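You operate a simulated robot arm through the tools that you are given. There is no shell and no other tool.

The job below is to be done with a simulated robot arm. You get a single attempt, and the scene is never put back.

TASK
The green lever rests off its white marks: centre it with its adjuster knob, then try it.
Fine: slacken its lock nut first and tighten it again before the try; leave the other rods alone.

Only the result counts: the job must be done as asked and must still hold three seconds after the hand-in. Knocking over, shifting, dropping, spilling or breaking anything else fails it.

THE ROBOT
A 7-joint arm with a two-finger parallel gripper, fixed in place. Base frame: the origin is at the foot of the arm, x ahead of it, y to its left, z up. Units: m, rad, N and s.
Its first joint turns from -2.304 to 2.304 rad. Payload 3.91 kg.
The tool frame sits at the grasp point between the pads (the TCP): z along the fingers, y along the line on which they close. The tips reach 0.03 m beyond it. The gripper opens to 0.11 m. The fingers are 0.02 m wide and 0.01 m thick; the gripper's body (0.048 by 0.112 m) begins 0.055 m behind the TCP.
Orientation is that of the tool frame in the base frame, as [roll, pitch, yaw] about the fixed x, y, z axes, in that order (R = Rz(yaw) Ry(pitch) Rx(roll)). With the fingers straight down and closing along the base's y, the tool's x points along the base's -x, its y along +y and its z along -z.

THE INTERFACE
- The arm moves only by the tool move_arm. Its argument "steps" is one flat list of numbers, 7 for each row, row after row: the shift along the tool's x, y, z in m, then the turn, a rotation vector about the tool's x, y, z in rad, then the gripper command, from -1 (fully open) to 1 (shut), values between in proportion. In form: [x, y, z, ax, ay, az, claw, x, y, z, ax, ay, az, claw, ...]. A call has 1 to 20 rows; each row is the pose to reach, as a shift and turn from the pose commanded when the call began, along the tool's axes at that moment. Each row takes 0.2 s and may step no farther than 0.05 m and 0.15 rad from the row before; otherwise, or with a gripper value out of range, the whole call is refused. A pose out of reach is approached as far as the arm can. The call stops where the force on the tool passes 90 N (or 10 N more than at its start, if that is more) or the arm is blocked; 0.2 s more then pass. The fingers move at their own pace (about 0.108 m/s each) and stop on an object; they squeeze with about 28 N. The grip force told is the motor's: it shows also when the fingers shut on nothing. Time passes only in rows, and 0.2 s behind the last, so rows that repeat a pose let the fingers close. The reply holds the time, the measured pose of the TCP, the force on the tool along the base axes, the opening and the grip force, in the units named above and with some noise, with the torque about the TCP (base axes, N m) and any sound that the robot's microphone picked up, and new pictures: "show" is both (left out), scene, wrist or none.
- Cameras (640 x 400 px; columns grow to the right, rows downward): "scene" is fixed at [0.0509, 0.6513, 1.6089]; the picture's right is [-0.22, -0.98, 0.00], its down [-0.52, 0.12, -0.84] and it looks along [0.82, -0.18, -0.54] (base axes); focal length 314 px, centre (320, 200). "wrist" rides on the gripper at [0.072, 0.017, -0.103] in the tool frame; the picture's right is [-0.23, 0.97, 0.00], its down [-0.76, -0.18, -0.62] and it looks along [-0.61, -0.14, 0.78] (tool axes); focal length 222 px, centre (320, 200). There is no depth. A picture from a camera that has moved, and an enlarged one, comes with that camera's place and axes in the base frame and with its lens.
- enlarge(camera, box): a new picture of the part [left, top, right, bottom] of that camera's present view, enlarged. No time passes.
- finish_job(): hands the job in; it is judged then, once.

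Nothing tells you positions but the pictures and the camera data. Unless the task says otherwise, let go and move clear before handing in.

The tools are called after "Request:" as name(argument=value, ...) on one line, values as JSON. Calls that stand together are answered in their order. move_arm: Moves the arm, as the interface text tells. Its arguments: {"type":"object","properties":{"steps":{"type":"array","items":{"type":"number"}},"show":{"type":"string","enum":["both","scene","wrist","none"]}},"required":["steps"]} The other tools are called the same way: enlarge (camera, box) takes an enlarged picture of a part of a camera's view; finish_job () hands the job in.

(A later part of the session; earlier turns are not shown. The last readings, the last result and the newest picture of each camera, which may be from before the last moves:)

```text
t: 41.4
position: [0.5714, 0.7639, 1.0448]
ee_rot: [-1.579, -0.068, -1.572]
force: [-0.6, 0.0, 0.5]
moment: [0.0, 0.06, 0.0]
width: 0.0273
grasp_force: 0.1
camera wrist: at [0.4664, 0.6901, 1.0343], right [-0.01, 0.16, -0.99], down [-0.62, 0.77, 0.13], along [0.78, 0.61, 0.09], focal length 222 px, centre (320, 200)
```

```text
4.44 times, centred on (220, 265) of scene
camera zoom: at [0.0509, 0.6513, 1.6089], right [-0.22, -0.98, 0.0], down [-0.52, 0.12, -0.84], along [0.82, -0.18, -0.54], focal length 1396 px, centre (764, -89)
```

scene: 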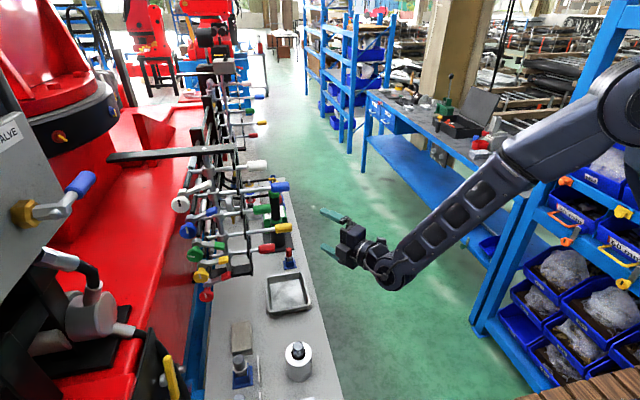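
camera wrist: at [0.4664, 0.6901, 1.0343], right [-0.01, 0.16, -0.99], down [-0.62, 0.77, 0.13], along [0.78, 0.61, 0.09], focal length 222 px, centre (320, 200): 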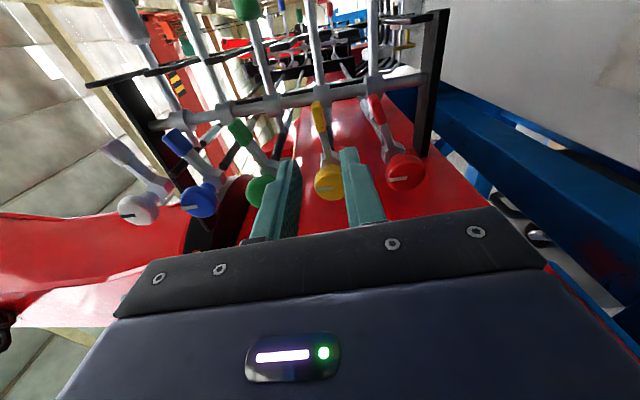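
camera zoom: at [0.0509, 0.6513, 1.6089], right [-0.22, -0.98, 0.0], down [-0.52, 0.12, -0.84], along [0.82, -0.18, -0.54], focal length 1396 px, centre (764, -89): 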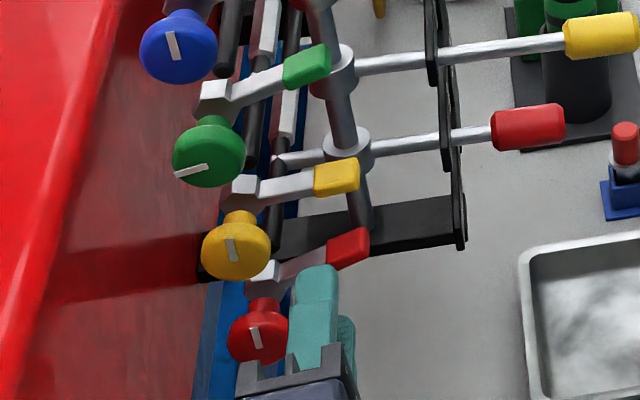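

Aligned with the yellow lock tip. I'll advance and grip it.

Request:
move_arm(steps=[0, -0.0004, 0.04, 0, 0, 0, 0.5, 0, -0.0008, 0.08, 0, 0, 0, 0.5, 0, -0.0012, 0.1146, 0, 0, 0, 0.5, 0, -0.0012, 0.1146, 0, 0, 0, 0.8, 0, -0.0012, 0.1146, 0, 0, 0, 1, 0, -0.0012, 0.1146, 0, 0, 0, 1], show="wrist")

Request:
enlarge(camera="wrist", box=[220, 80, 420, 220])

```text
t: 42.8
position: [0.6848, 0.7636, 1.043]
ee_rot: [-1.58, -0.07, -1.57]
force: [-1.6, 4.7, -2.3]
moment: [-0.08, -0.38, 0.47]
width: 0.0098
grasp_force: 45.0
camera wrist: at [0.5809, 0.6901, 1.0332], right [-0.01, 0.16, -0.99], down [-0.62, 0.77, 0.13], along [0.78, 0.62, 0.09], focal length 222 px, centre (320, 200)
```

wrist: 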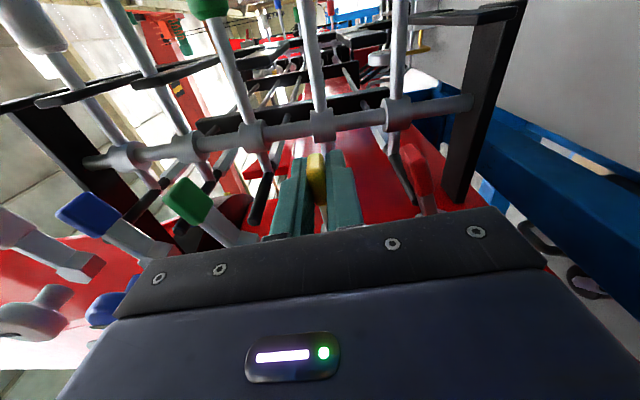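

```text
2.86 times, centred on (320, 150) of wrist
camera zoom: at [0.5809, 0.6901, 1.0332], right [-0.01, 0.16, -0.99], down [-0.62, 0.77, 0.13], along [0.78, 0.62, 0.09], focal length 635 px, centre (320, 343)
```

zoom: 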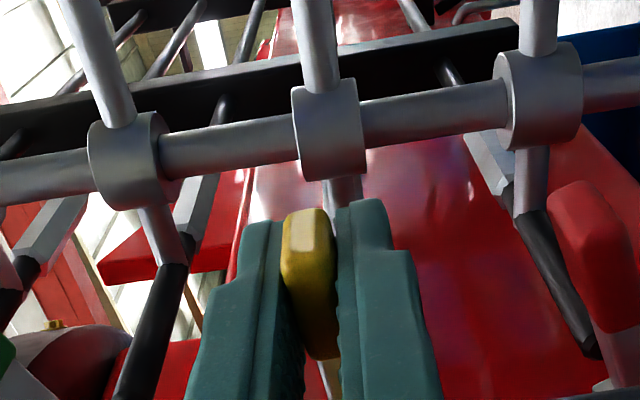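

Yellow's tip is gripped. I'll turn it up to its stop.

Request:
move_arm(steps=[-0.0001, -0.0028, 0, 0, 0, -0.05, 1, -0.0003, -0.0055, 0, 0, 0, -0.1, 1, -0.0006, -0.0082, 0, 0, 0, -0.15, 1, -0.0011, -0.0109, 0, 0, 0, -0.2, 1, -0.0016, -0.0136, 0, 0, 0, -0.25, 1, -0.0021, -0.0155, 0, 0, 0, -0.28, 1], show="none")

```text
t: 44.2
position: [0.6853, 0.7673, 1.0575]
ee_rot: [-1.584, -0.352, -1.567]
force: [0.6, 9.8, -8.6]
moment: [0.77, -0.25, 0.25]
width: 0.0095
grasp_force: 44.5
```

No stop felt yet; I'll push a little further in small steps.

Request:
move_arm(steps=[-0.0002, -0.002, 0, 0, 0, -0.02, 1, -0.0003, -0.004, 0, 0, 0, -0.03, 1, -0.0004, -0.006, 0, 0, 0, -0.03, 1, -0.0005, -0.008, 0, 0, 0, -0.03, 1], show="wrist")

Request:
enlarge(camera="wrist", box=[220, 80, 420, 220])

```text
t: 45.2
position: [0.6851, 0.7677, 1.0589]
ee_rot: [-1.587, -0.387, -1.57]
force: [-30.3, -48.4, -62.9]
moment: [0.57, -0.02, -0.56]
width: 0.0098
grasp_force: 44.6
camera wrist: at [0.5811, 0.6941, 1.0727], right [-0.02, -0.16, -0.99], down [-0.62, 0.78, -0.11], along [0.78, 0.61, -0.11], focal length 222 px, centre (320, 200)
```

wrist: 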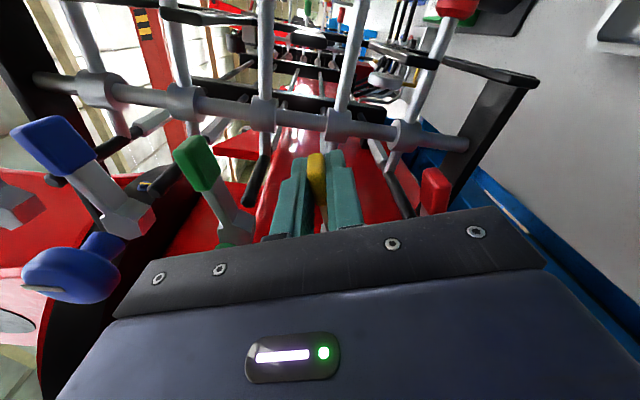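

```text
2.86 times, centred on (320, 150) of wrist
camera zoom: at [0.5811, 0.6941, 1.0727], right [-0.02, -0.16, -0.99], down [-0.62, 0.78, -0.11], along [0.78, 0.61, -0.11], focal length 635 px, centre (320, 343)
```

zoom: 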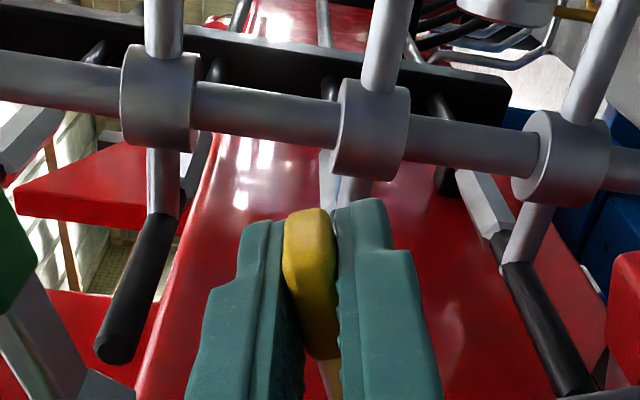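

Yellow is at its firm stop again (about 80 N, +20°). I'll relax, open slightly, back out, and check everything.

Request:
move_arm(steps=[0, 0.003, 0, 0, 0, 0, 1, 0, 0.005, 0, 0, 0, 0, 1, 0, 0.005, 0, 0, 0, 0, 0.6, 0, 0.005, 0, 0, 0, 0, 0.6, 0, 0.005, -0.035, 0, 0, 0, 0.6, 0, 0.005, -0.075, 0, 0, 0, 0.6, 0, 0.005, -0.115, 0, 0, 0, 0.6, 0.02, 0.005, -0.145, 0, 0, 0, 0.6, 0.06, 0.005, -0.155, 0, 0, 0, 0.6, 0.1, 0.005, -0.155, 0, 0, 0, 0.6])

Request:
enlarge(camera="scene", box=[180, 190, 260, 310])

Request:
enlarge(camera="scene", box=[232, 192, 296, 232])

Request:
enlarge(camera="scene", box=[240, 212, 304, 252])

```text
t: 47.4
position: [0.5301, 0.6752, 1.0997]
ee_rot: [-1.581, -0.38, -1.567]
force: [-0.5, 0.4, -1.5]
moment: [0.0, -0.04, -0.02]
width: 0.0223
grasp_force: 0.1
camera wrist: at [0.426, 0.6012, 1.1124], right [-0.01, -0.15, -0.99], down [-0.62, 0.77, -0.11], along [0.78, 0.62, -0.1], focal length 222 px, centre (320, 200)
```

scene: 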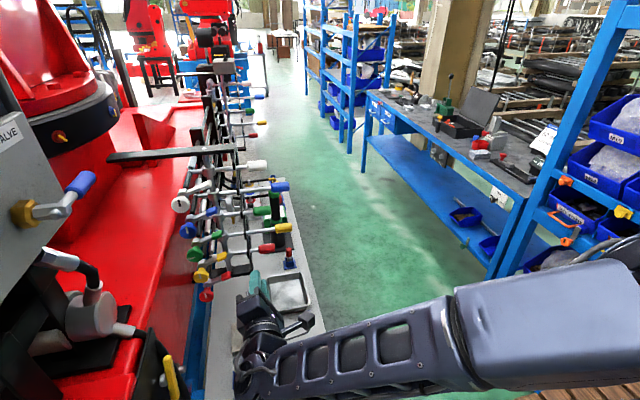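
wrist: 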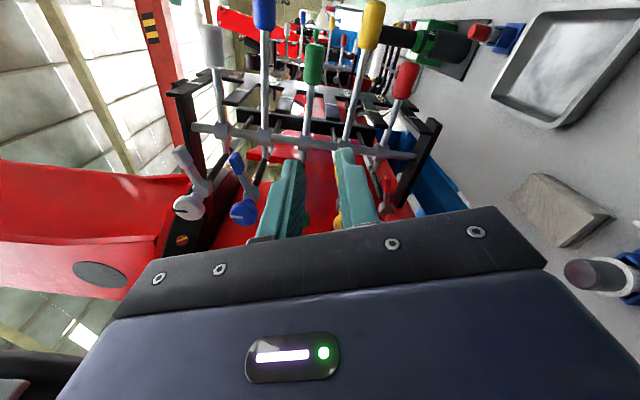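

```text
3.33 times, centred on (220, 250) of scene
camera zoom: at [0.0509, 0.6513, 1.6089], right [-0.22, -0.98, 0.0], down [-0.52, 0.12, -0.84], along [0.82, -0.18, -0.54], focal length 1047 px, centre (653, 33)
```

zoom: 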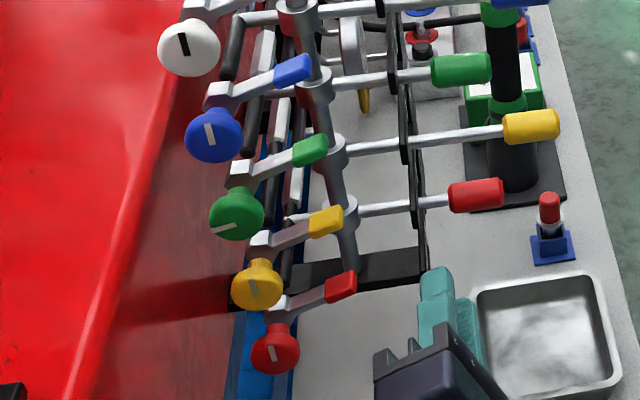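

```text
10.00 times, centred on (264, 212) of scene
camera zoom: at [0.0509, 0.6513, 1.6089], right [-0.22, -0.98, 0.0], down [-0.52, 0.12, -0.84], along [0.82, -0.18, -0.54], focal length 3140 px, centre (880, 80)
```

zoom: 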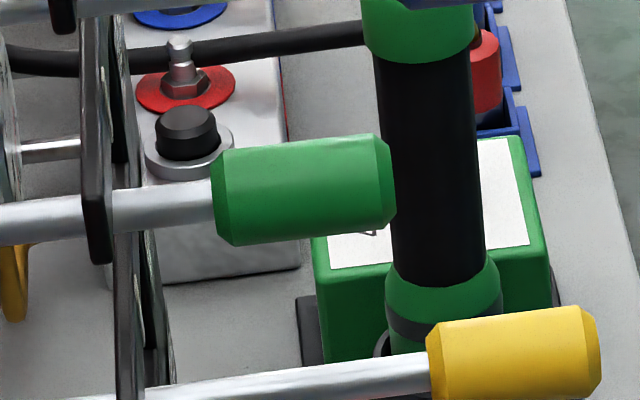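

```text
10.00 times, centred on (272, 232) of scene
camera zoom: at [0.0509, 0.6513, 1.6089], right [-0.22, -0.98, 0.0], down [-0.52, 0.12, -0.84], along [0.82, -0.18, -0.54], focal length 3140 px, centre (800, -120)
```

zoom: 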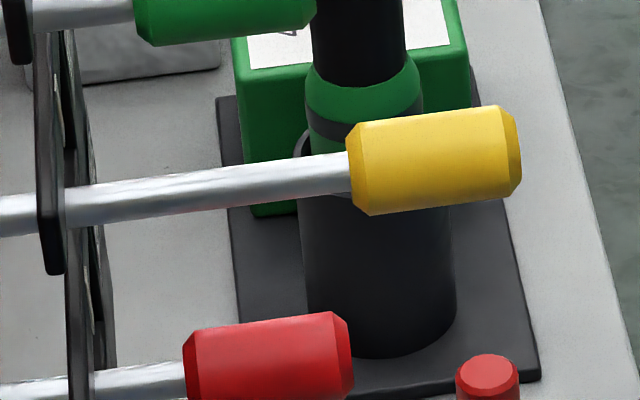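

All the lock levers are parallel again and the yellow and red levers and knobs are unchanged. I'll go back to the earlier end-on viewpoint to verify green against its marks before the try.

Request:
move_arm(steps=[0.0345, 0.0187, 0, 0, 0, 0.076, 0.3, 0.0691, 0.0375, 0, 0, 0, 0.152, 0, 0.1036, 0.0562, 0, 0, 0, 0.228, -0.5, 0.1382, 0.075, 0, 0, 0, 0.304, -1, 0.1727, 0.0937, 0, 0, 0, 0.38, -1], show="none")

Request:
move_arm(steps=[0, 0, 0.033, 0, -0.12, 0, -1, 0, 0, 0.066, 0, -0.24, 0, -1, 0, 0, 0.099, 0, -0.36, 0, -1, 0, 0, 0.132, 0, -0.48, 0, -1, 0, 0, 0.165, 0, -0.59, 0, -1])

Request:
enlarge(camera="wrist", box=[290, 155, 354, 205])

Request:
enlarge(camera="wrist", box=[230, 100, 430, 220])

```text
t: 48.6
position: [0.5296, 0.4796, 1.0761]
ee_rot: [-1.58, 0.001, -1.572]
force: [-0.5, 0.5, -0.2]
moment: [0.0, 0.0, -0.02]
width: 0.1103
grasp_force: 0.1
```

```text
t: 49.8
position: [0.6935, 0.4824, 1.0746]
ee_rot: [-1.58, 0.006, -0.978]
force: [-0.4, 0.4, -0.5]
moment: [-0.03, 0.02, -0.08]
width: 0.1099
grasp_force: 0.1
camera wrist: at [0.6479, 0.3635, 1.0589], right [-0.14, 0.19, -0.97], down [-0.94, 0.28, 0.19], along [0.31, 0.94, 0.14], focal length 222 px, centre (320, 200)
```

scene: 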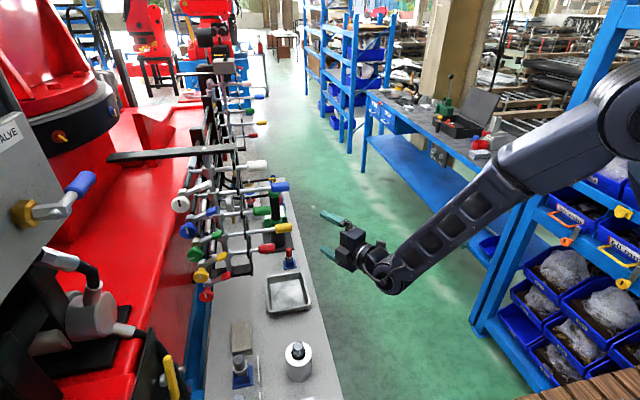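
wrist: 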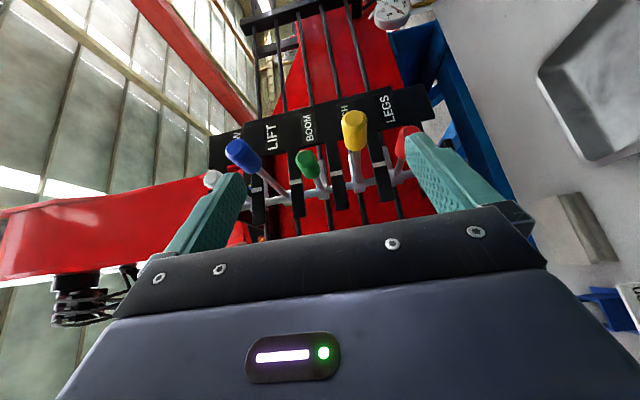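

```text
8.00 times, centred on (322, 180) of wrist
camera zoom: at [0.6479, 0.3635, 1.0589], right [-0.14, 0.19, -0.97], down [-0.94, 0.28, 0.19], along [0.31, 0.94, 0.14], focal length 1777 px, centre (304, 360)
```

zoom: 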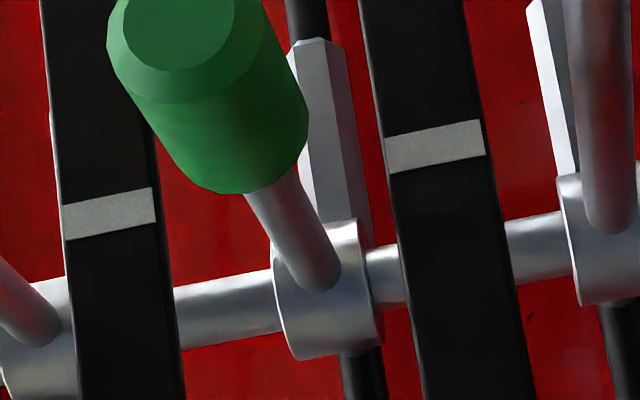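

```text
3.20 times, centred on (330, 160) of wrist
camera zoom: at [0.6479, 0.3635, 1.0589], right [-0.14, 0.19, -0.97], down [-0.94, 0.28, 0.19], along [0.31, 0.94, 0.14], focal length 711 px, centre (288, 328)
```

zoom: 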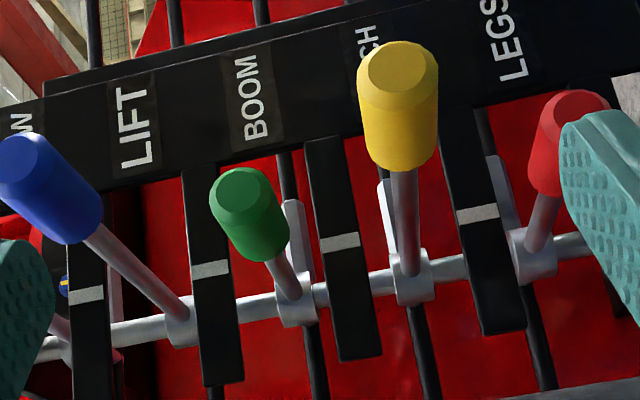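

The view suggests green is close, but this angle isn't very sensitive. I'll lower the camera about 8 cm so the lever and marks separate better, then measure again.

Request:
move_arm(steps=[0, 0.04, 0, 0, 0, 0, -1, 0, 0.08, 0, 0, 0, 0, -1])

Request:
enlarge(camera="wrist", box=[220, 120, 340, 215])

```text
t: 50.4
position: [0.6939, 0.4802, 0.9954]
ee_rot: [-1.577, 0.004, -0.982]
force: [0.6, -0.7, 0.4]
moment: [0.0, 0.05, 0.09]
width: 0.11
grasp_force: 0.0
camera wrist: at [0.6477, 0.3619, 0.9793], right [-0.13, 0.19, -0.97], down [-0.94, 0.29, 0.19], along [0.31, 0.94, 0.14], focal length 222 px, centre (320, 200)
```

scene: 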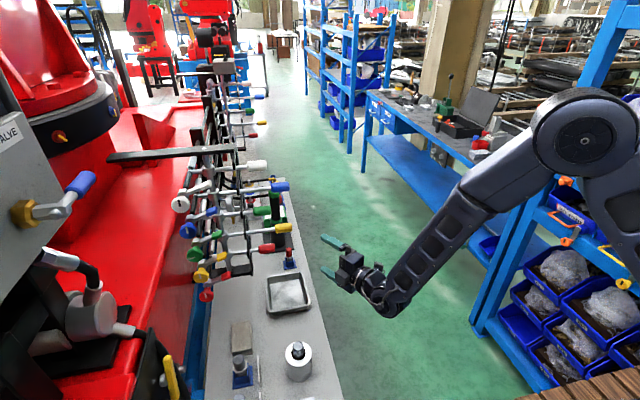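
wrist: 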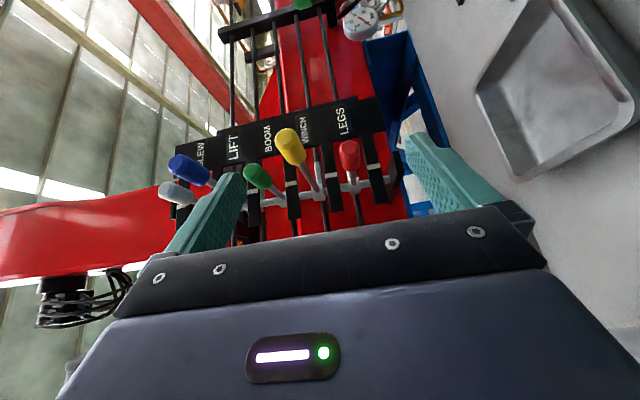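

```text
4.21 times, centred on (280, 168) of wrist
camera zoom: at [0.6477, 0.3619, 0.9793], right [-0.13, 0.19, -0.97], down [-0.94, 0.29, 0.19], along [0.31, 0.94, 0.14], focal length 935 px, centre (488, 337)
```

zoom: 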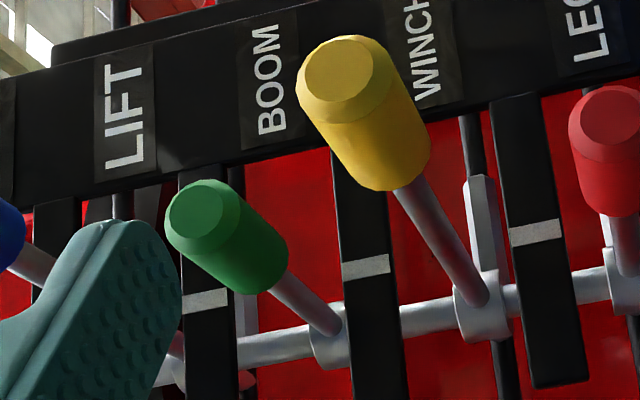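

This view is much more sensitive. I'll enlarge green and, for reference, yellow and red.

Request:
enlarge(camera="wrist", box=[246, 155, 310, 205])

Request:
enlarge(camera="wrist", box=[284, 150, 348, 200])

Request:
enlarge(camera="wrist", box=[322, 140, 386, 190])

```text
8.00 times, centred on (278, 180) of wrist
camera zoom: at [0.6477, 0.3619, 0.9793], right [-0.13, 0.19, -0.97], down [-0.94, 0.29, 0.19], along [0.31, 0.94, 0.14], focal length 1777 px, centre (656, 360)
```

zoom: 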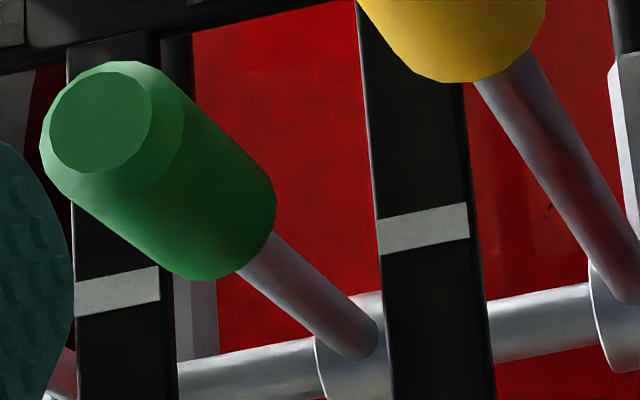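

```text
8.00 times, centred on (316, 175) of wrist
camera zoom: at [0.6477, 0.3619, 0.9793], right [-0.13, 0.19, -0.97], down [-0.94, 0.29, 0.19], along [0.31, 0.94, 0.14], focal length 1777 px, centre (352, 400)
```

zoom: 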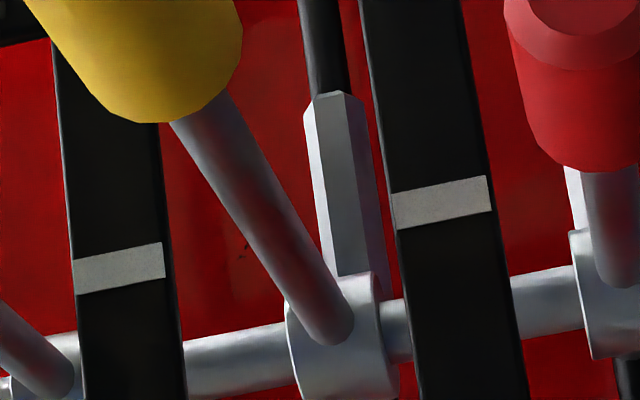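

```text
8.00 times, centred on (354, 165) of wrist
camera zoom: at [0.6477, 0.3619, 0.9793], right [-0.13, 0.19, -0.97], down [-0.94, 0.29, 0.19], along [0.31, 0.94, 0.14], focal length 1777 px, centre (48, 480)
```

zoom: 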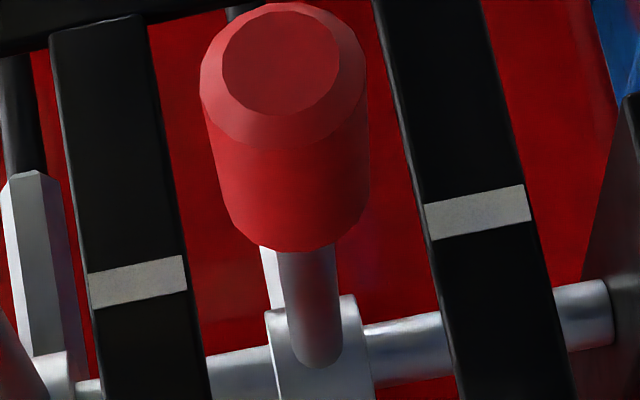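

In this view the green and red cap rays coincide in x to about 0.1 mm, and both match the marks at x≈0.802, so green is centred. Now for the try: I'll back off, square up, and move in front of the green handle at around (0.80, 0.655, 1.111).

Request:
move_arm(steps=[-0.0182, -0.023, -0.0273, 0, 0.118, 0, -0.6, -0.0364, -0.046, -0.0545, 0, 0.236, 0, -0.3, -0.0547, -0.069, -0.0818, 0, 0.354, 0, -0.1, -0.0729, -0.092, -0.109, 0, 0.472, 0, -0.1, -0.0911, -0.115, -0.1363, 0, 0.589, 0, -0.1], show="none")

Request:
move_arm(steps=[-0.045, 0, 0, 0, 0, 0, -0.1, -0.09, 0, 0, 0, 0, 0, -0.1, -0.135, 0, 0, 0, 0, 0, -0.1, -0.175, 0, 0, 0, 0, 0, -0.1, -0.175, 0, 0.04, 0, 0, 0, -0.1, -0.175, 0, 0.08, 0, 0, 0, -0.1, -0.175, 0, 0.12, 0, 0, 0, -0.1, -0.175, 0, 0.16, 0, 0, 0, -0.1, -0.175, 0, 0.18, 0, 0, 0, -0.1])

Request:
enlarge(camera="wrist", box=[200, 60, 440, 220])

```text
t: 51.6
position: [0.5302, 0.4779, 1.1131]
ee_rot: [-1.581, 0.0, -1.575]
force: [-0.1, -1.0, -0.1]
moment: [0.03, 0.01, -0.01]
width: 0.0602
grasp_force: 0.0
```

```text
t: 53.6
position: [0.7121, 0.6535, 1.1103]
ee_rot: [-1.581, 0.0, -1.572]
force: [0.3, 0.5, -0.7]
moment: [0.01, 0.0, 0.03]
width: 0.0606
grasp_force: 0.0
camera wrist: at [0.6075, 0.5815, 1.095], right [-0.01, 0.23, -0.97], down [-0.62, 0.76, 0.18], along [0.78, 0.61, 0.13], focal length 222 px, centre (320, 200)
```

scene: 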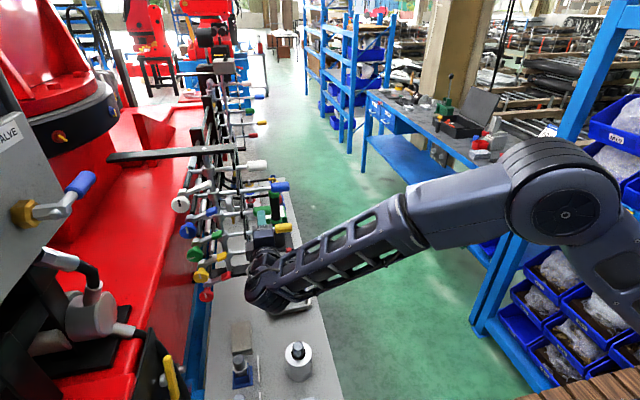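
wrist: 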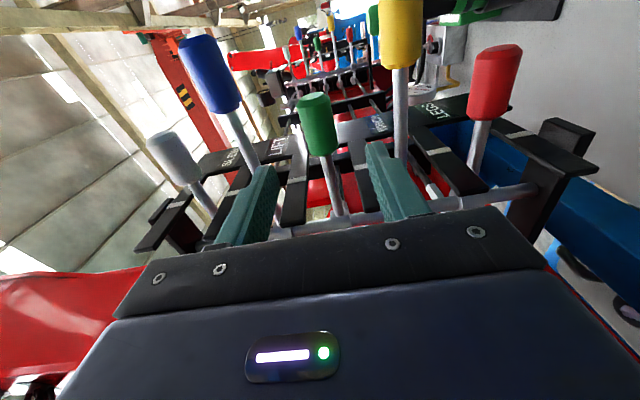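

```text
2.50 times, centred on (320, 140) of wrist
camera zoom: at [0.6075, 0.5815, 1.095], right [-0.01, 0.23, -0.97], down [-0.62, 0.76, 0.18], along [0.78, 0.61, 0.13], focal length 555 px, centre (320, 350)
```

zoom: 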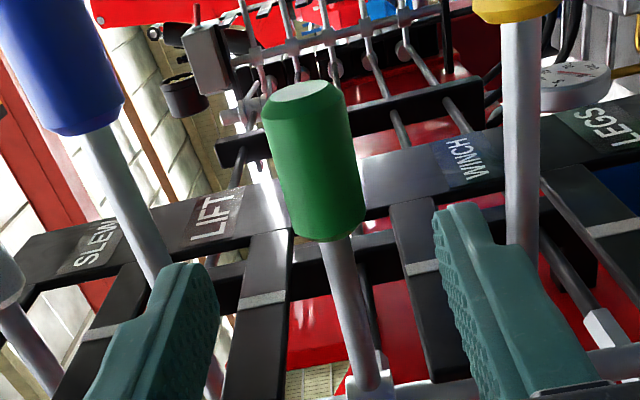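

The green handle is centred between the open fingers ahead. I'll advance to straddle it and look.

Request:
move_arm(steps=[0, -0.0005, 0.03, 0, 0, 0, -0.1, 0, -0.001, 0.06, 0, 0, 0, -0.1, 0, -0.001, 0.088, 0, 0, 0, -0.1])

Request:
enlarge(camera="wrist", box=[200, 60, 440, 220])

Request:
enlarge(camera="scene", box=[220, 170, 320, 260])

```text
t: 54.4
position: [0.7982, 0.6539, 1.1109]
ee_rot: [-1.58, 0.0, -1.571]
force: [0.0, 0.2, 0.4]
moment: [0.03, 0.02, 0.02]
width: 0.0603
grasp_force: 0.1
camera wrist: at [0.6949, 0.5825, 1.0956], right [-0.01, 0.23, -0.97], down [-0.62, 0.76, 0.18], along [0.78, 0.61, 0.13], focal length 222 px, centre (320, 200)
```

scene: 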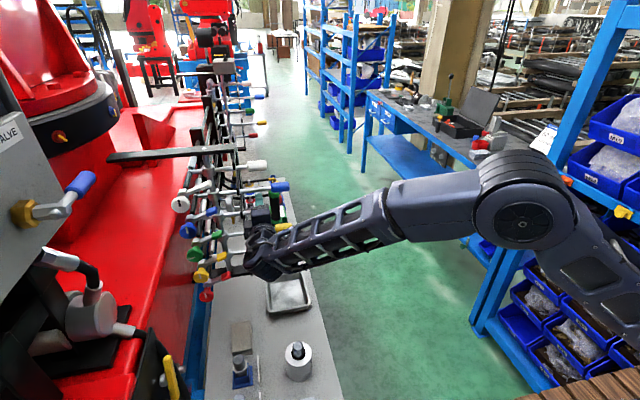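
wrist: 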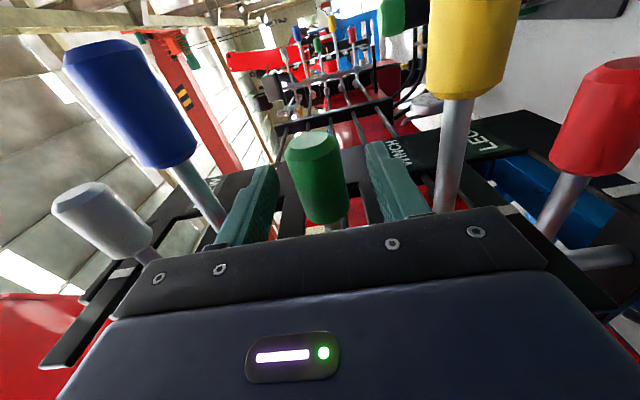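

```text
2.50 times, centred on (320, 140) of wrist
camera zoom: at [0.6949, 0.5825, 1.0956], right [-0.01, 0.23, -0.97], down [-0.62, 0.76, 0.18], along [0.78, 0.61, 0.13], focal length 555 px, centre (320, 350)
```

zoom: 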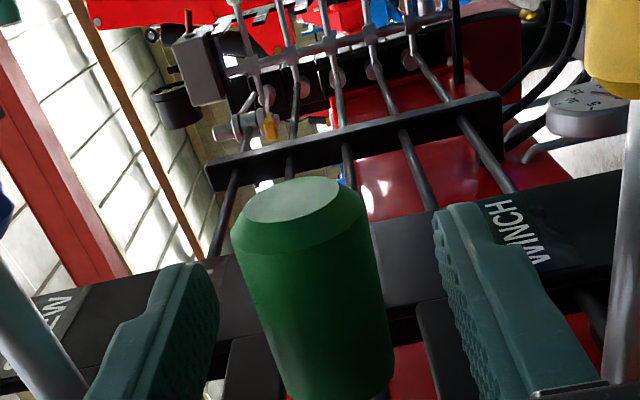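

```text
4.44 times, centred on (270, 215) of scene
camera zoom: at [0.0509, 0.6513, 1.6089], right [-0.22, -0.98, 0.0], down [-0.52, 0.12, -0.84], along [0.82, -0.18, -0.54], focal length 1396 px, centre (542, 133)
```

zoom: 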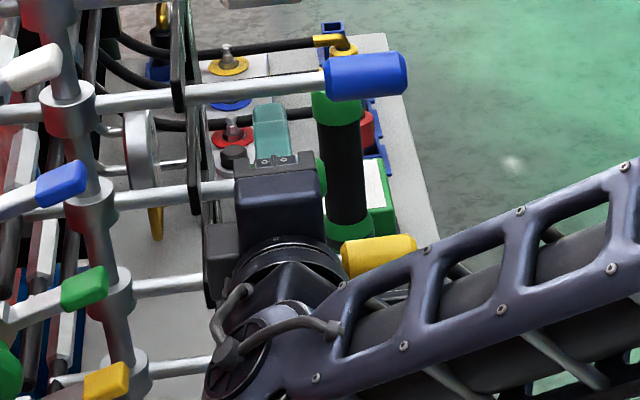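

The handle is between the fingers with good clearance to the neighbours. I'll close on it.

Request:
move_arm(steps=[0, 0, 0, 0, 0, 0, 0.2, 0, 0, 0, 0, 0, 0, 0.5, 0, 0, 0, 0, 0, 0, 1, 0, 0, 0, 0, 0, 0, 1], show="none")

```text
t: 55.4
position: [0.7999, 0.6551, 1.1089]
ee_rot: [-1.58, 0.002, -1.57]
force: [-1.0, -1.2, -8.2]
moment: [0.78, -0.02, 0.1]
width: 0.0273
grasp_force: 45.2
```

The handle is gripped (27 mm). I'll pull it toward −x along its arc by about 0.2 rad and note force and any sound.

Request:
move_arm(steps=[-0.0002, 0, -0.0061, 0, 0.05, 0, 1, -0.0006, 0, -0.0123, 0, 0.1, 0, 1, -0.0014, 0, -0.0184, 0, 0.15, 0, 1, -0.0025, 0, -0.0244, 0, 0.2, 0, 1])

Request:
enlarge(camera="scene", box=[170, 170, 290, 260])

```text
t: 56.4
position: [0.7755, 0.6576, 1.1102]
ee_rot: [-1.58, -0.002, -1.775]
force: [15.4, 8.9, -10.5]
moment: [0.9, -0.12, -1.24]
width: 0.0276
grasp_force: 45.3
camera wrist: at [0.659, 0.6069, 1.0946], right [0.04, 0.22, -0.97], down [-0.46, 0.87, 0.18], along [0.89, 0.44, 0.13], focal length 222 px, centre (320, 200)
```

scene: 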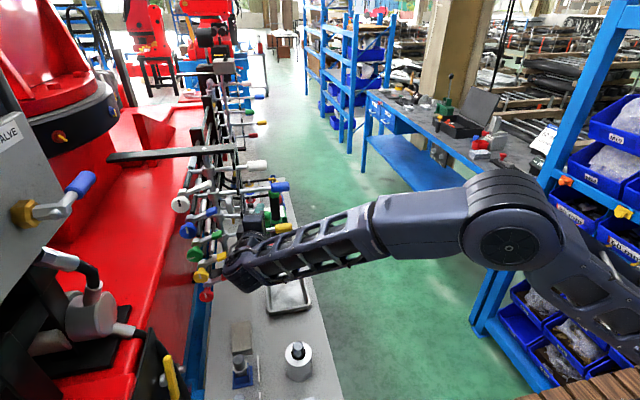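
wrist: 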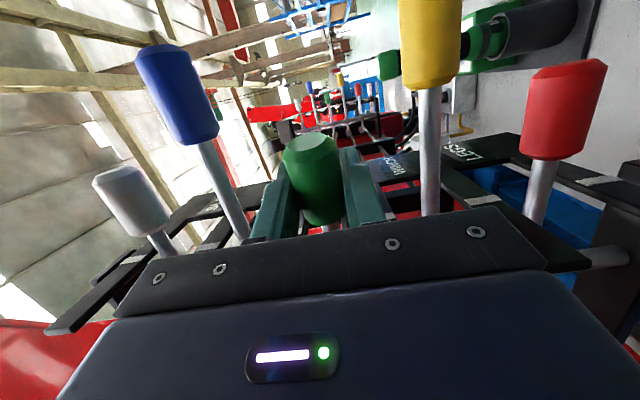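

```text
4.44 times, centred on (230, 215) of scene
camera zoom: at [0.0509, 0.6513, 1.6089], right [-0.22, -0.98, 0.0], down [-0.52, 0.12, -0.84], along [0.82, -0.18, -0.54], focal length 1396 px, centre (720, 133)
```

zoom: 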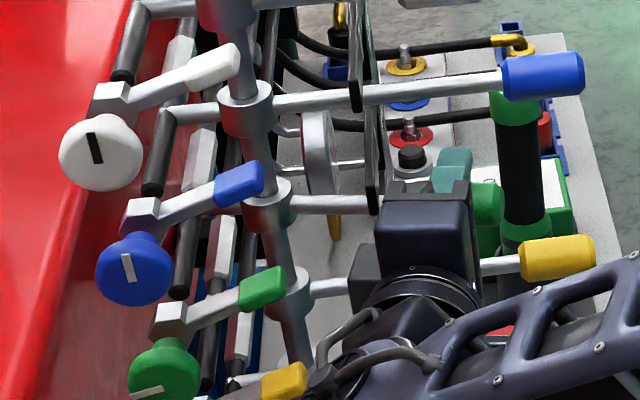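

The lever moves against a spring of about 15 N. I'll pull a bit further toward its end of travel.

Request:
move_arm(steps=[-0.0002, 0, -0.0061, 0, 0.05, 0, 1, -0.0006, 0, -0.0123, 0, 0.1, 0, 1, -0.0014, 0, -0.0184, 0, 0.15, 0, 1], show="scene")

Request:
enlarge(camera="scene", box=[170, 170, 290, 260])

```text
t: 57.2
position: [0.7587, 0.6626, 1.1099]
ee_rot: [-1.58, -0.004, -1.921]
force: [16.6, 10.7, -8.7]
moment: [0.93, -0.34, -0.91]
width: 0.027
grasp_force: 44.6
```

scene: 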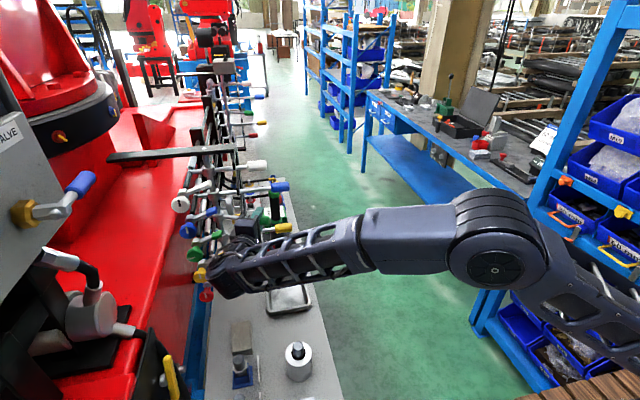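

```text
4.44 times, centred on (230, 215) of scene
camera zoom: at [0.0509, 0.6513, 1.6089], right [-0.22, -0.98, 0.0], down [-0.52, 0.12, -0.84], along [0.82, -0.18, -0.54], focal length 1396 px, centre (720, 133)
```

zoom: 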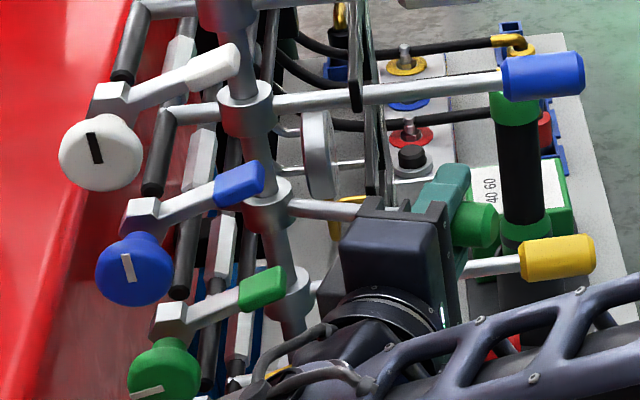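

It's at about 20° with a steady spring load. I'll go a little further without rotating to find the end stop.

Request:
move_arm(steps=[-0.0003, 0, -0.006, 0, 0, 0, 1, -0.001, 0, -0.012, 0, 0, 0, 1], show="none")

```text
t: 57.8
position: [0.7509, 0.6632, 1.11]
ee_rot: [-1.579, -0.003, -1.928]
force: [52.8, -15.7, -11.1]
moment: [0.6, -0.28, -0.13]
width: 0.028
grasp_force: 45.3
```

I reached a firm stop at about 24° (53 N). I'll bring the lever back along its arc to centre.

Request:
move_arm(steps=[0.0002, 0, 0.012, 0, 0, 0, 1, 0.0003, 0, 0.0202, 0, -0.05, 0, 1, -0.0009, 0, 0.0324, 0, -0.15, 0, 1, -0.0033, 0, 0.0445, 0, -0.25, 0, 1, -0.006, 0, 0.0534, 0, -0.35, 0, 1])

Request:
enlarge(camera="scene", box=[220, 170, 320, 260])

```text
t: 59.0
position: [0.7979, 0.6565, 1.1098]
ee_rot: [-1.58, -0.001, -1.566]
force: [6.5, 17.1, -12.5]
moment: [-0.15, 0.07, -0.81]
width: 0.0276
grasp_force: 44.7
camera wrist: at [0.6946, 0.5835, 1.0945], right [-0.01, 0.23, -0.97], down [-0.62, 0.76, 0.18], along [0.78, 0.61, 0.13], focal length 222 px, centre (320, 200)
```

scene: 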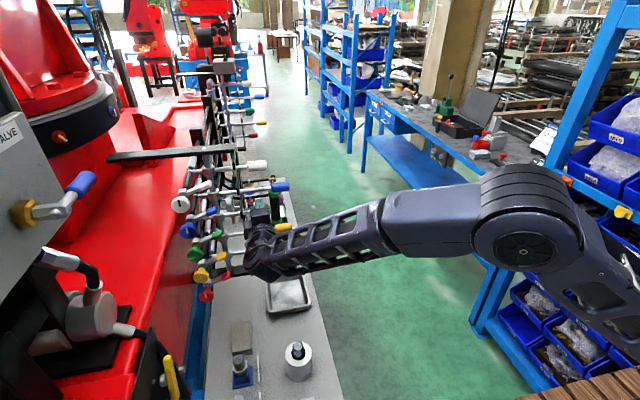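
wrist: 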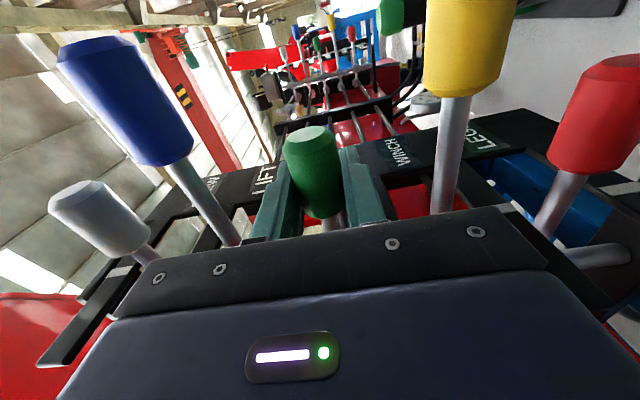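

```text
4.44 times, centred on (270, 215) of scene
camera zoom: at [0.0509, 0.6513, 1.6089], right [-0.22, -0.98, 0.0], down [-0.52, 0.12, -0.84], along [0.82, -0.18, -0.54], focal length 1396 px, centre (542, 133)
```

zoom: 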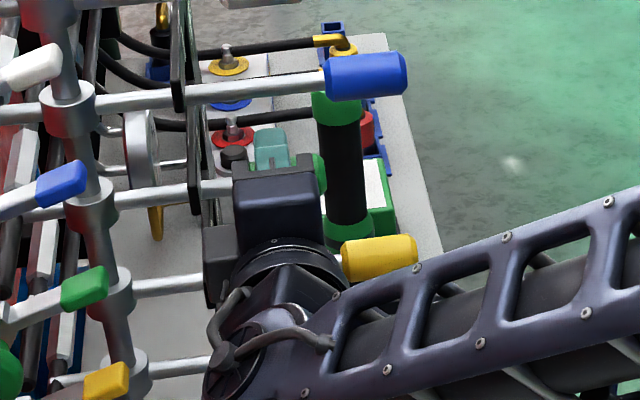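

It's back at centre. I'll also try it the other way, pushing toward +x until the stop.

Request:
move_arm(steps=[-0.0002, 0, 0.0061, 0, -0.025, 0, 1, -0.0006, 0, 0.0123, 0, -0.05, 0, 1, -0.0014, 0, 0.0184, 0, -0.075, 0, 1, -0.0025, 0, 0.0244, 0, -0.1, 0, 1, -0.0038, 0, 0.0303, 0, -0.125, 0, 1, -0.0055, 0, 0.036, 0, -0.15, 0, 1])

Request:
enlarge(camera="scene", box=[220, 170, 320, 260])

```text
t: 60.4
position: [0.8321, 0.6608, 1.1091]
ee_rot: [-1.581, 0.003, -1.422]
force: [-16.1, 8.4, -10.2]
moment: [-0.68, -0.1, 1.15]
width: 0.0274
grasp_force: 45.3
camera wrist: at [0.7415, 0.5731, 1.0943], right [-0.04, 0.22, -0.97], down [-0.73, 0.66, 0.18], along [0.68, 0.72, 0.13], focal length 222 px, centre (320, 200)
```

scene: 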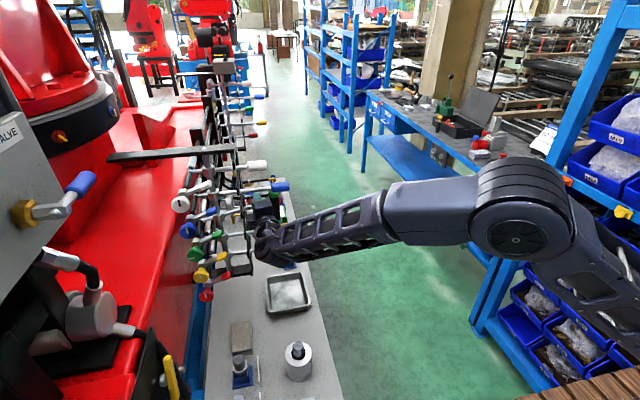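
wrist: 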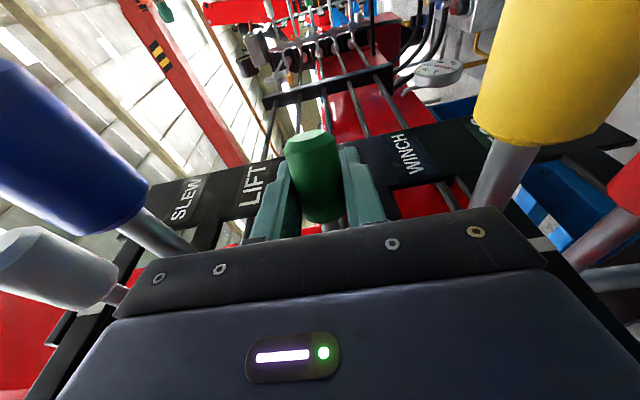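

```text
4.44 times, centred on (270, 215) of scene
camera zoom: at [0.0509, 0.6513, 1.6089], right [-0.22, -0.98, 0.0], down [-0.52, 0.12, -0.84], along [0.82, -0.18, -0.54], focal length 1396 px, centre (542, 133)
```

zoom: 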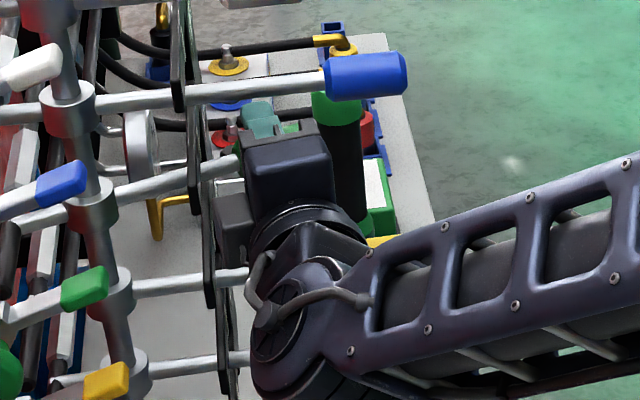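

It's at about 16° this way with a steady spring load. I'll push a bit further to the stop.

Request:
move_arm(steps=[-0.0008, 0, 0.005, 0, 0, 0, 1, -0.0016, 0, 0.01, 0, -0.02, 0, 1, -0.0026, 0, 0.015, 0, -0.04, 0, 1, -0.0036, 0, 0.019, 0, -0.05, 0, 1], show="wrist")

```text
t: 61.4
position: [0.8523, 0.6657, 1.1094]
ee_rot: [-1.58, 0.001, -1.373]
force: [-35.4, -13.7, -10.1]
moment: [-0.84, -0.37, -0.23]
width: 0.0277
grasp_force: 44.8
camera wrist: at [0.7643, 0.5741, 1.0942], right [-0.05, 0.22, -0.97], down [-0.76, 0.62, 0.18], along [0.65, 0.75, 0.14], focal length 222 px, centre (320, 200)
```

wrist: 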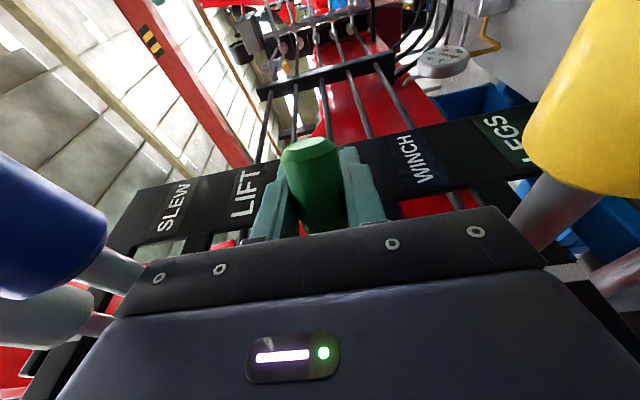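

I felt the stop that way too, at about 24°. I'll bring it back along the arc to centre.

Request:
move_arm(steps=[0.0024, 0, -0.0144, 0, 0.05, 0, 1, 0.0031, 0, -0.0264, 0, 0.1, 0, 1, 0.0026, 0, -0.0383, 0, 0.15, 0, 1, 0.0005, 0, -0.053, 0, 0.2, 0, 1, 0.0005, 0, -0.053, 0, 0.2, 0, 1], show="none")

```text
t: 62.6
position: [0.8016, 0.6526, 1.1104]
ee_rot: [-1.581, 0.001, -1.573]
force: [7.5, -12.1, -10.6]
moment: [0.52, -0.04, -0.78]
width: 0.0271
grasp_force: 45.0
```

Close to neutral with only small residual force. I'll ease off, open, and back straight out.

Request:
move_arm(steps=[-0.002, 0, 0, 0, 0, 0, 1, -0.002, 0, 0, 0, 0, 0, 0.3, -0.002, 0, 0, 0, 0, 0, -0.1, -0.002, 0, 0, 0, 0, 0, -0.1, -0.002, 0, -0.03, 0, 0, 0, -0.1, -0.002, 0, -0.07, 0, 0, 0, -0.1, -0.002, 0, -0.11, 0, 0, 0, -0.1, -0.002, 0, -0.15, 0, 0, 0, -0.1, -0.002, 0, -0.19, 0, 0, 0, -0.1, -0.002, 0, -0.23, 0, 0, 0, -0.1, -0.002, 0, -0.27, 0, 0, 0, -0.1])

Request:
enlarge(camera="scene", box=[180, 170, 300, 310])

Request:
enlarge(camera="scene", box=[232, 192, 296, 232])

```text
t: 65.0
position: [0.5312, 0.6571, 1.1131]
ee_rot: [-1.582, 0.001, -1.572]
force: [1.0, -0.7, 0.3]
moment: [0.02, 0.0, 0.03]
width: 0.0604
grasp_force: 0.0
camera wrist: at [0.4268, 0.5845, 1.0974], right [-0.01, 0.23, -0.97], down [-0.62, 0.76, 0.18], along [0.78, 0.61, 0.13], focal length 222 px, centre (320, 200)
```

scene: 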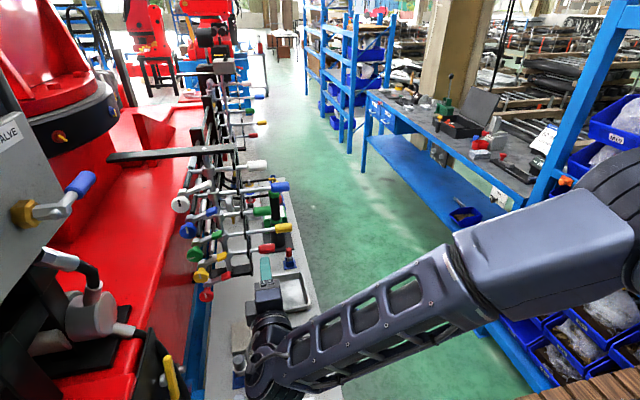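
wrist: 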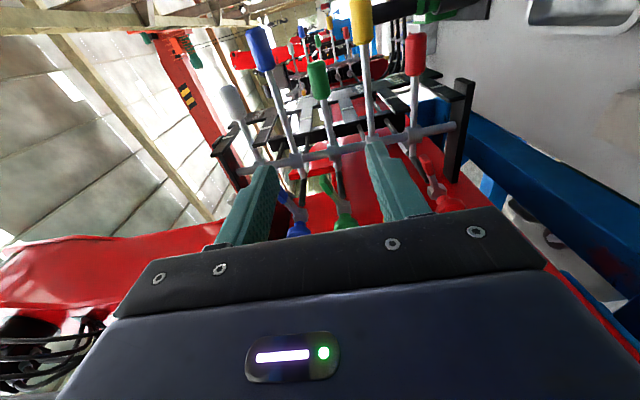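

```text
2.86 times, centred on (240, 240) of scene
camera zoom: at [0.0509, 0.6513, 1.6089], right [-0.22, -0.98, 0.0], down [-0.52, 0.12, -0.84], along [0.82, -0.18, -0.54], focal length 897 px, centre (549, 86)
```

zoom: 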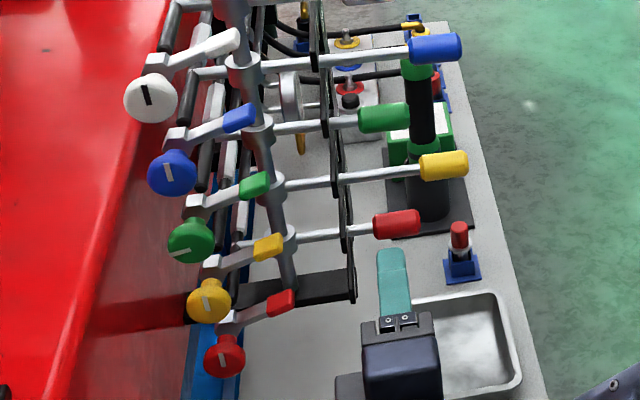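

```text
10.00 times, centred on (264, 212) of scene
camera zoom: at [0.0509, 0.6513, 1.6089], right [-0.22, -0.98, 0.0], down [-0.52, 0.12, -0.84], along [0.82, -0.18, -0.54], focal length 3140 px, centre (880, 80)
```

zoom: 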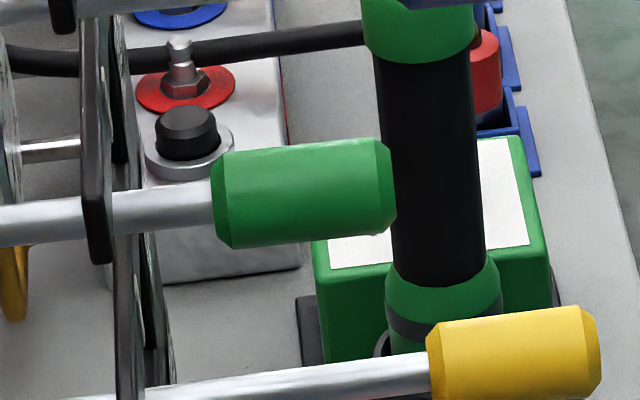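

Green released and stayed near neutral, perhaps 1–2 mm toward −x from before. I'll let a moment pass and re-measure, and check from the sensitive wrist viewpoint.

Request:
move_arm(steps=[0.04, 0, 0, 0, 0, 0, -0.5, 0.08, 0.01, 0, 0, 0, 0, -1, 0.12, 0.025, 0, 0, 0, 0, -1, 0.15, 0.06, 0, 0, 0, 0, -1, 0.175, 0.09, 0, 0, 0, 0, -1, 0.177, 0.12, 0, 0, 0, 0, -1], show="none")

Request:
move_arm(steps=[0, 0, 0.033, 0, -0.12, 0, -1, 0, 0, 0.066, 0, -0.24, 0, -1, 0, 0, 0.099, 0, -0.36, 0, -1, 0, 0, 0.132, 0, -0.48, 0, -1, 0, 0, 0.165, 0, -0.59, 0, -1])

Request:
enlarge(camera="wrist", box=[246, 155, 310, 205])

Request:
enlarge(camera="wrist", box=[322, 140, 386, 190])

Request:
enlarge(camera="scene", box=[232, 192, 296, 232])

```text
t: 66.4
position: [0.5304, 0.4799, 0.9936]
ee_rot: [-1.579, 0.003, -1.57]
force: [-0.4, 0.8, 0.3]
moment: [-0.01, 0.04, 0.0]
width: 0.11
grasp_force: 0.0
```

```text
t: 67.6
position: [0.6943, 0.4818, 0.9918]
ee_rot: [-1.577, 0.005, -0.978]
force: [-0.9, 1.1, 0.3]
moment: [0.0, 0.03, -0.05]
width: 0.1102
grasp_force: 0.0
camera wrist: at [0.6483, 0.3632, 0.9766], right [-0.14, 0.19, -0.97], down [-0.94, 0.28, 0.19], along [0.31, 0.94, 0.14], focal length 222 px, centre (320, 200)
```

scene: 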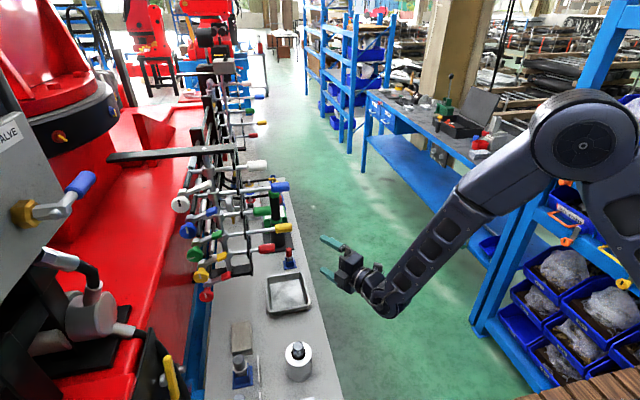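
wrist: 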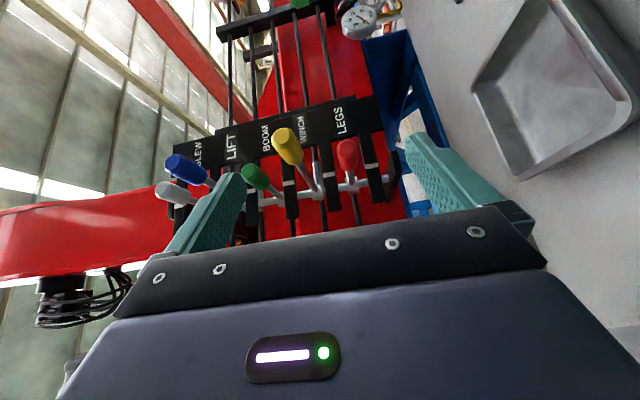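

```text
8.00 times, centred on (278, 180) of wrist
camera zoom: at [0.6483, 0.3632, 0.9766], right [-0.14, 0.19, -0.97], down [-0.94, 0.28, 0.19], along [0.31, 0.94, 0.14], focal length 1777 px, centre (656, 360)
```

zoom: 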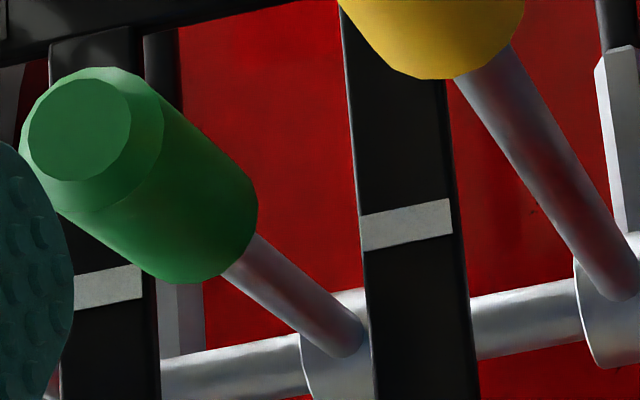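

```text
8.00 times, centred on (354, 165) of wrist
camera zoom: at [0.6483, 0.3632, 0.9766], right [-0.14, 0.19, -0.97], down [-0.94, 0.28, 0.19], along [0.31, 0.94, 0.14], focal length 1777 px, centre (48, 480)
```

zoom: 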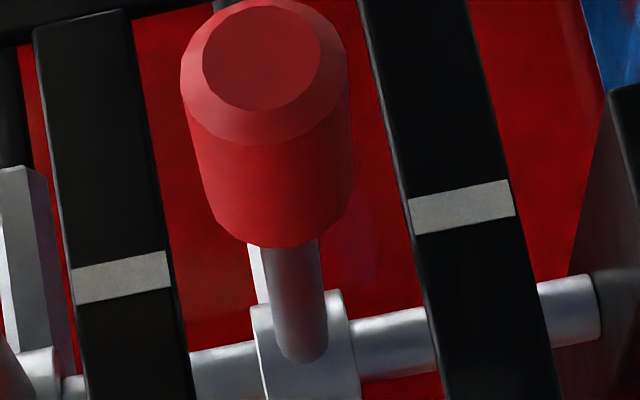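

```text
10.00 times, centred on (264, 212) of scene
camera zoom: at [0.0509, 0.6513, 1.6089], right [-0.22, -0.98, 0.0], down [-0.52, 0.12, -0.84], along [0.82, -0.18, -0.54], focal length 3140 px, centre (880, 80)
```

zoom: 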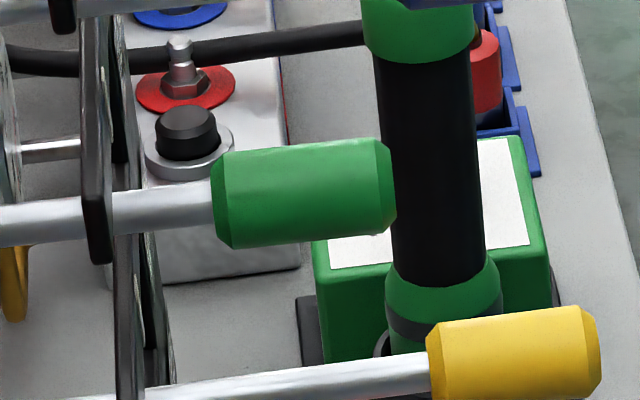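

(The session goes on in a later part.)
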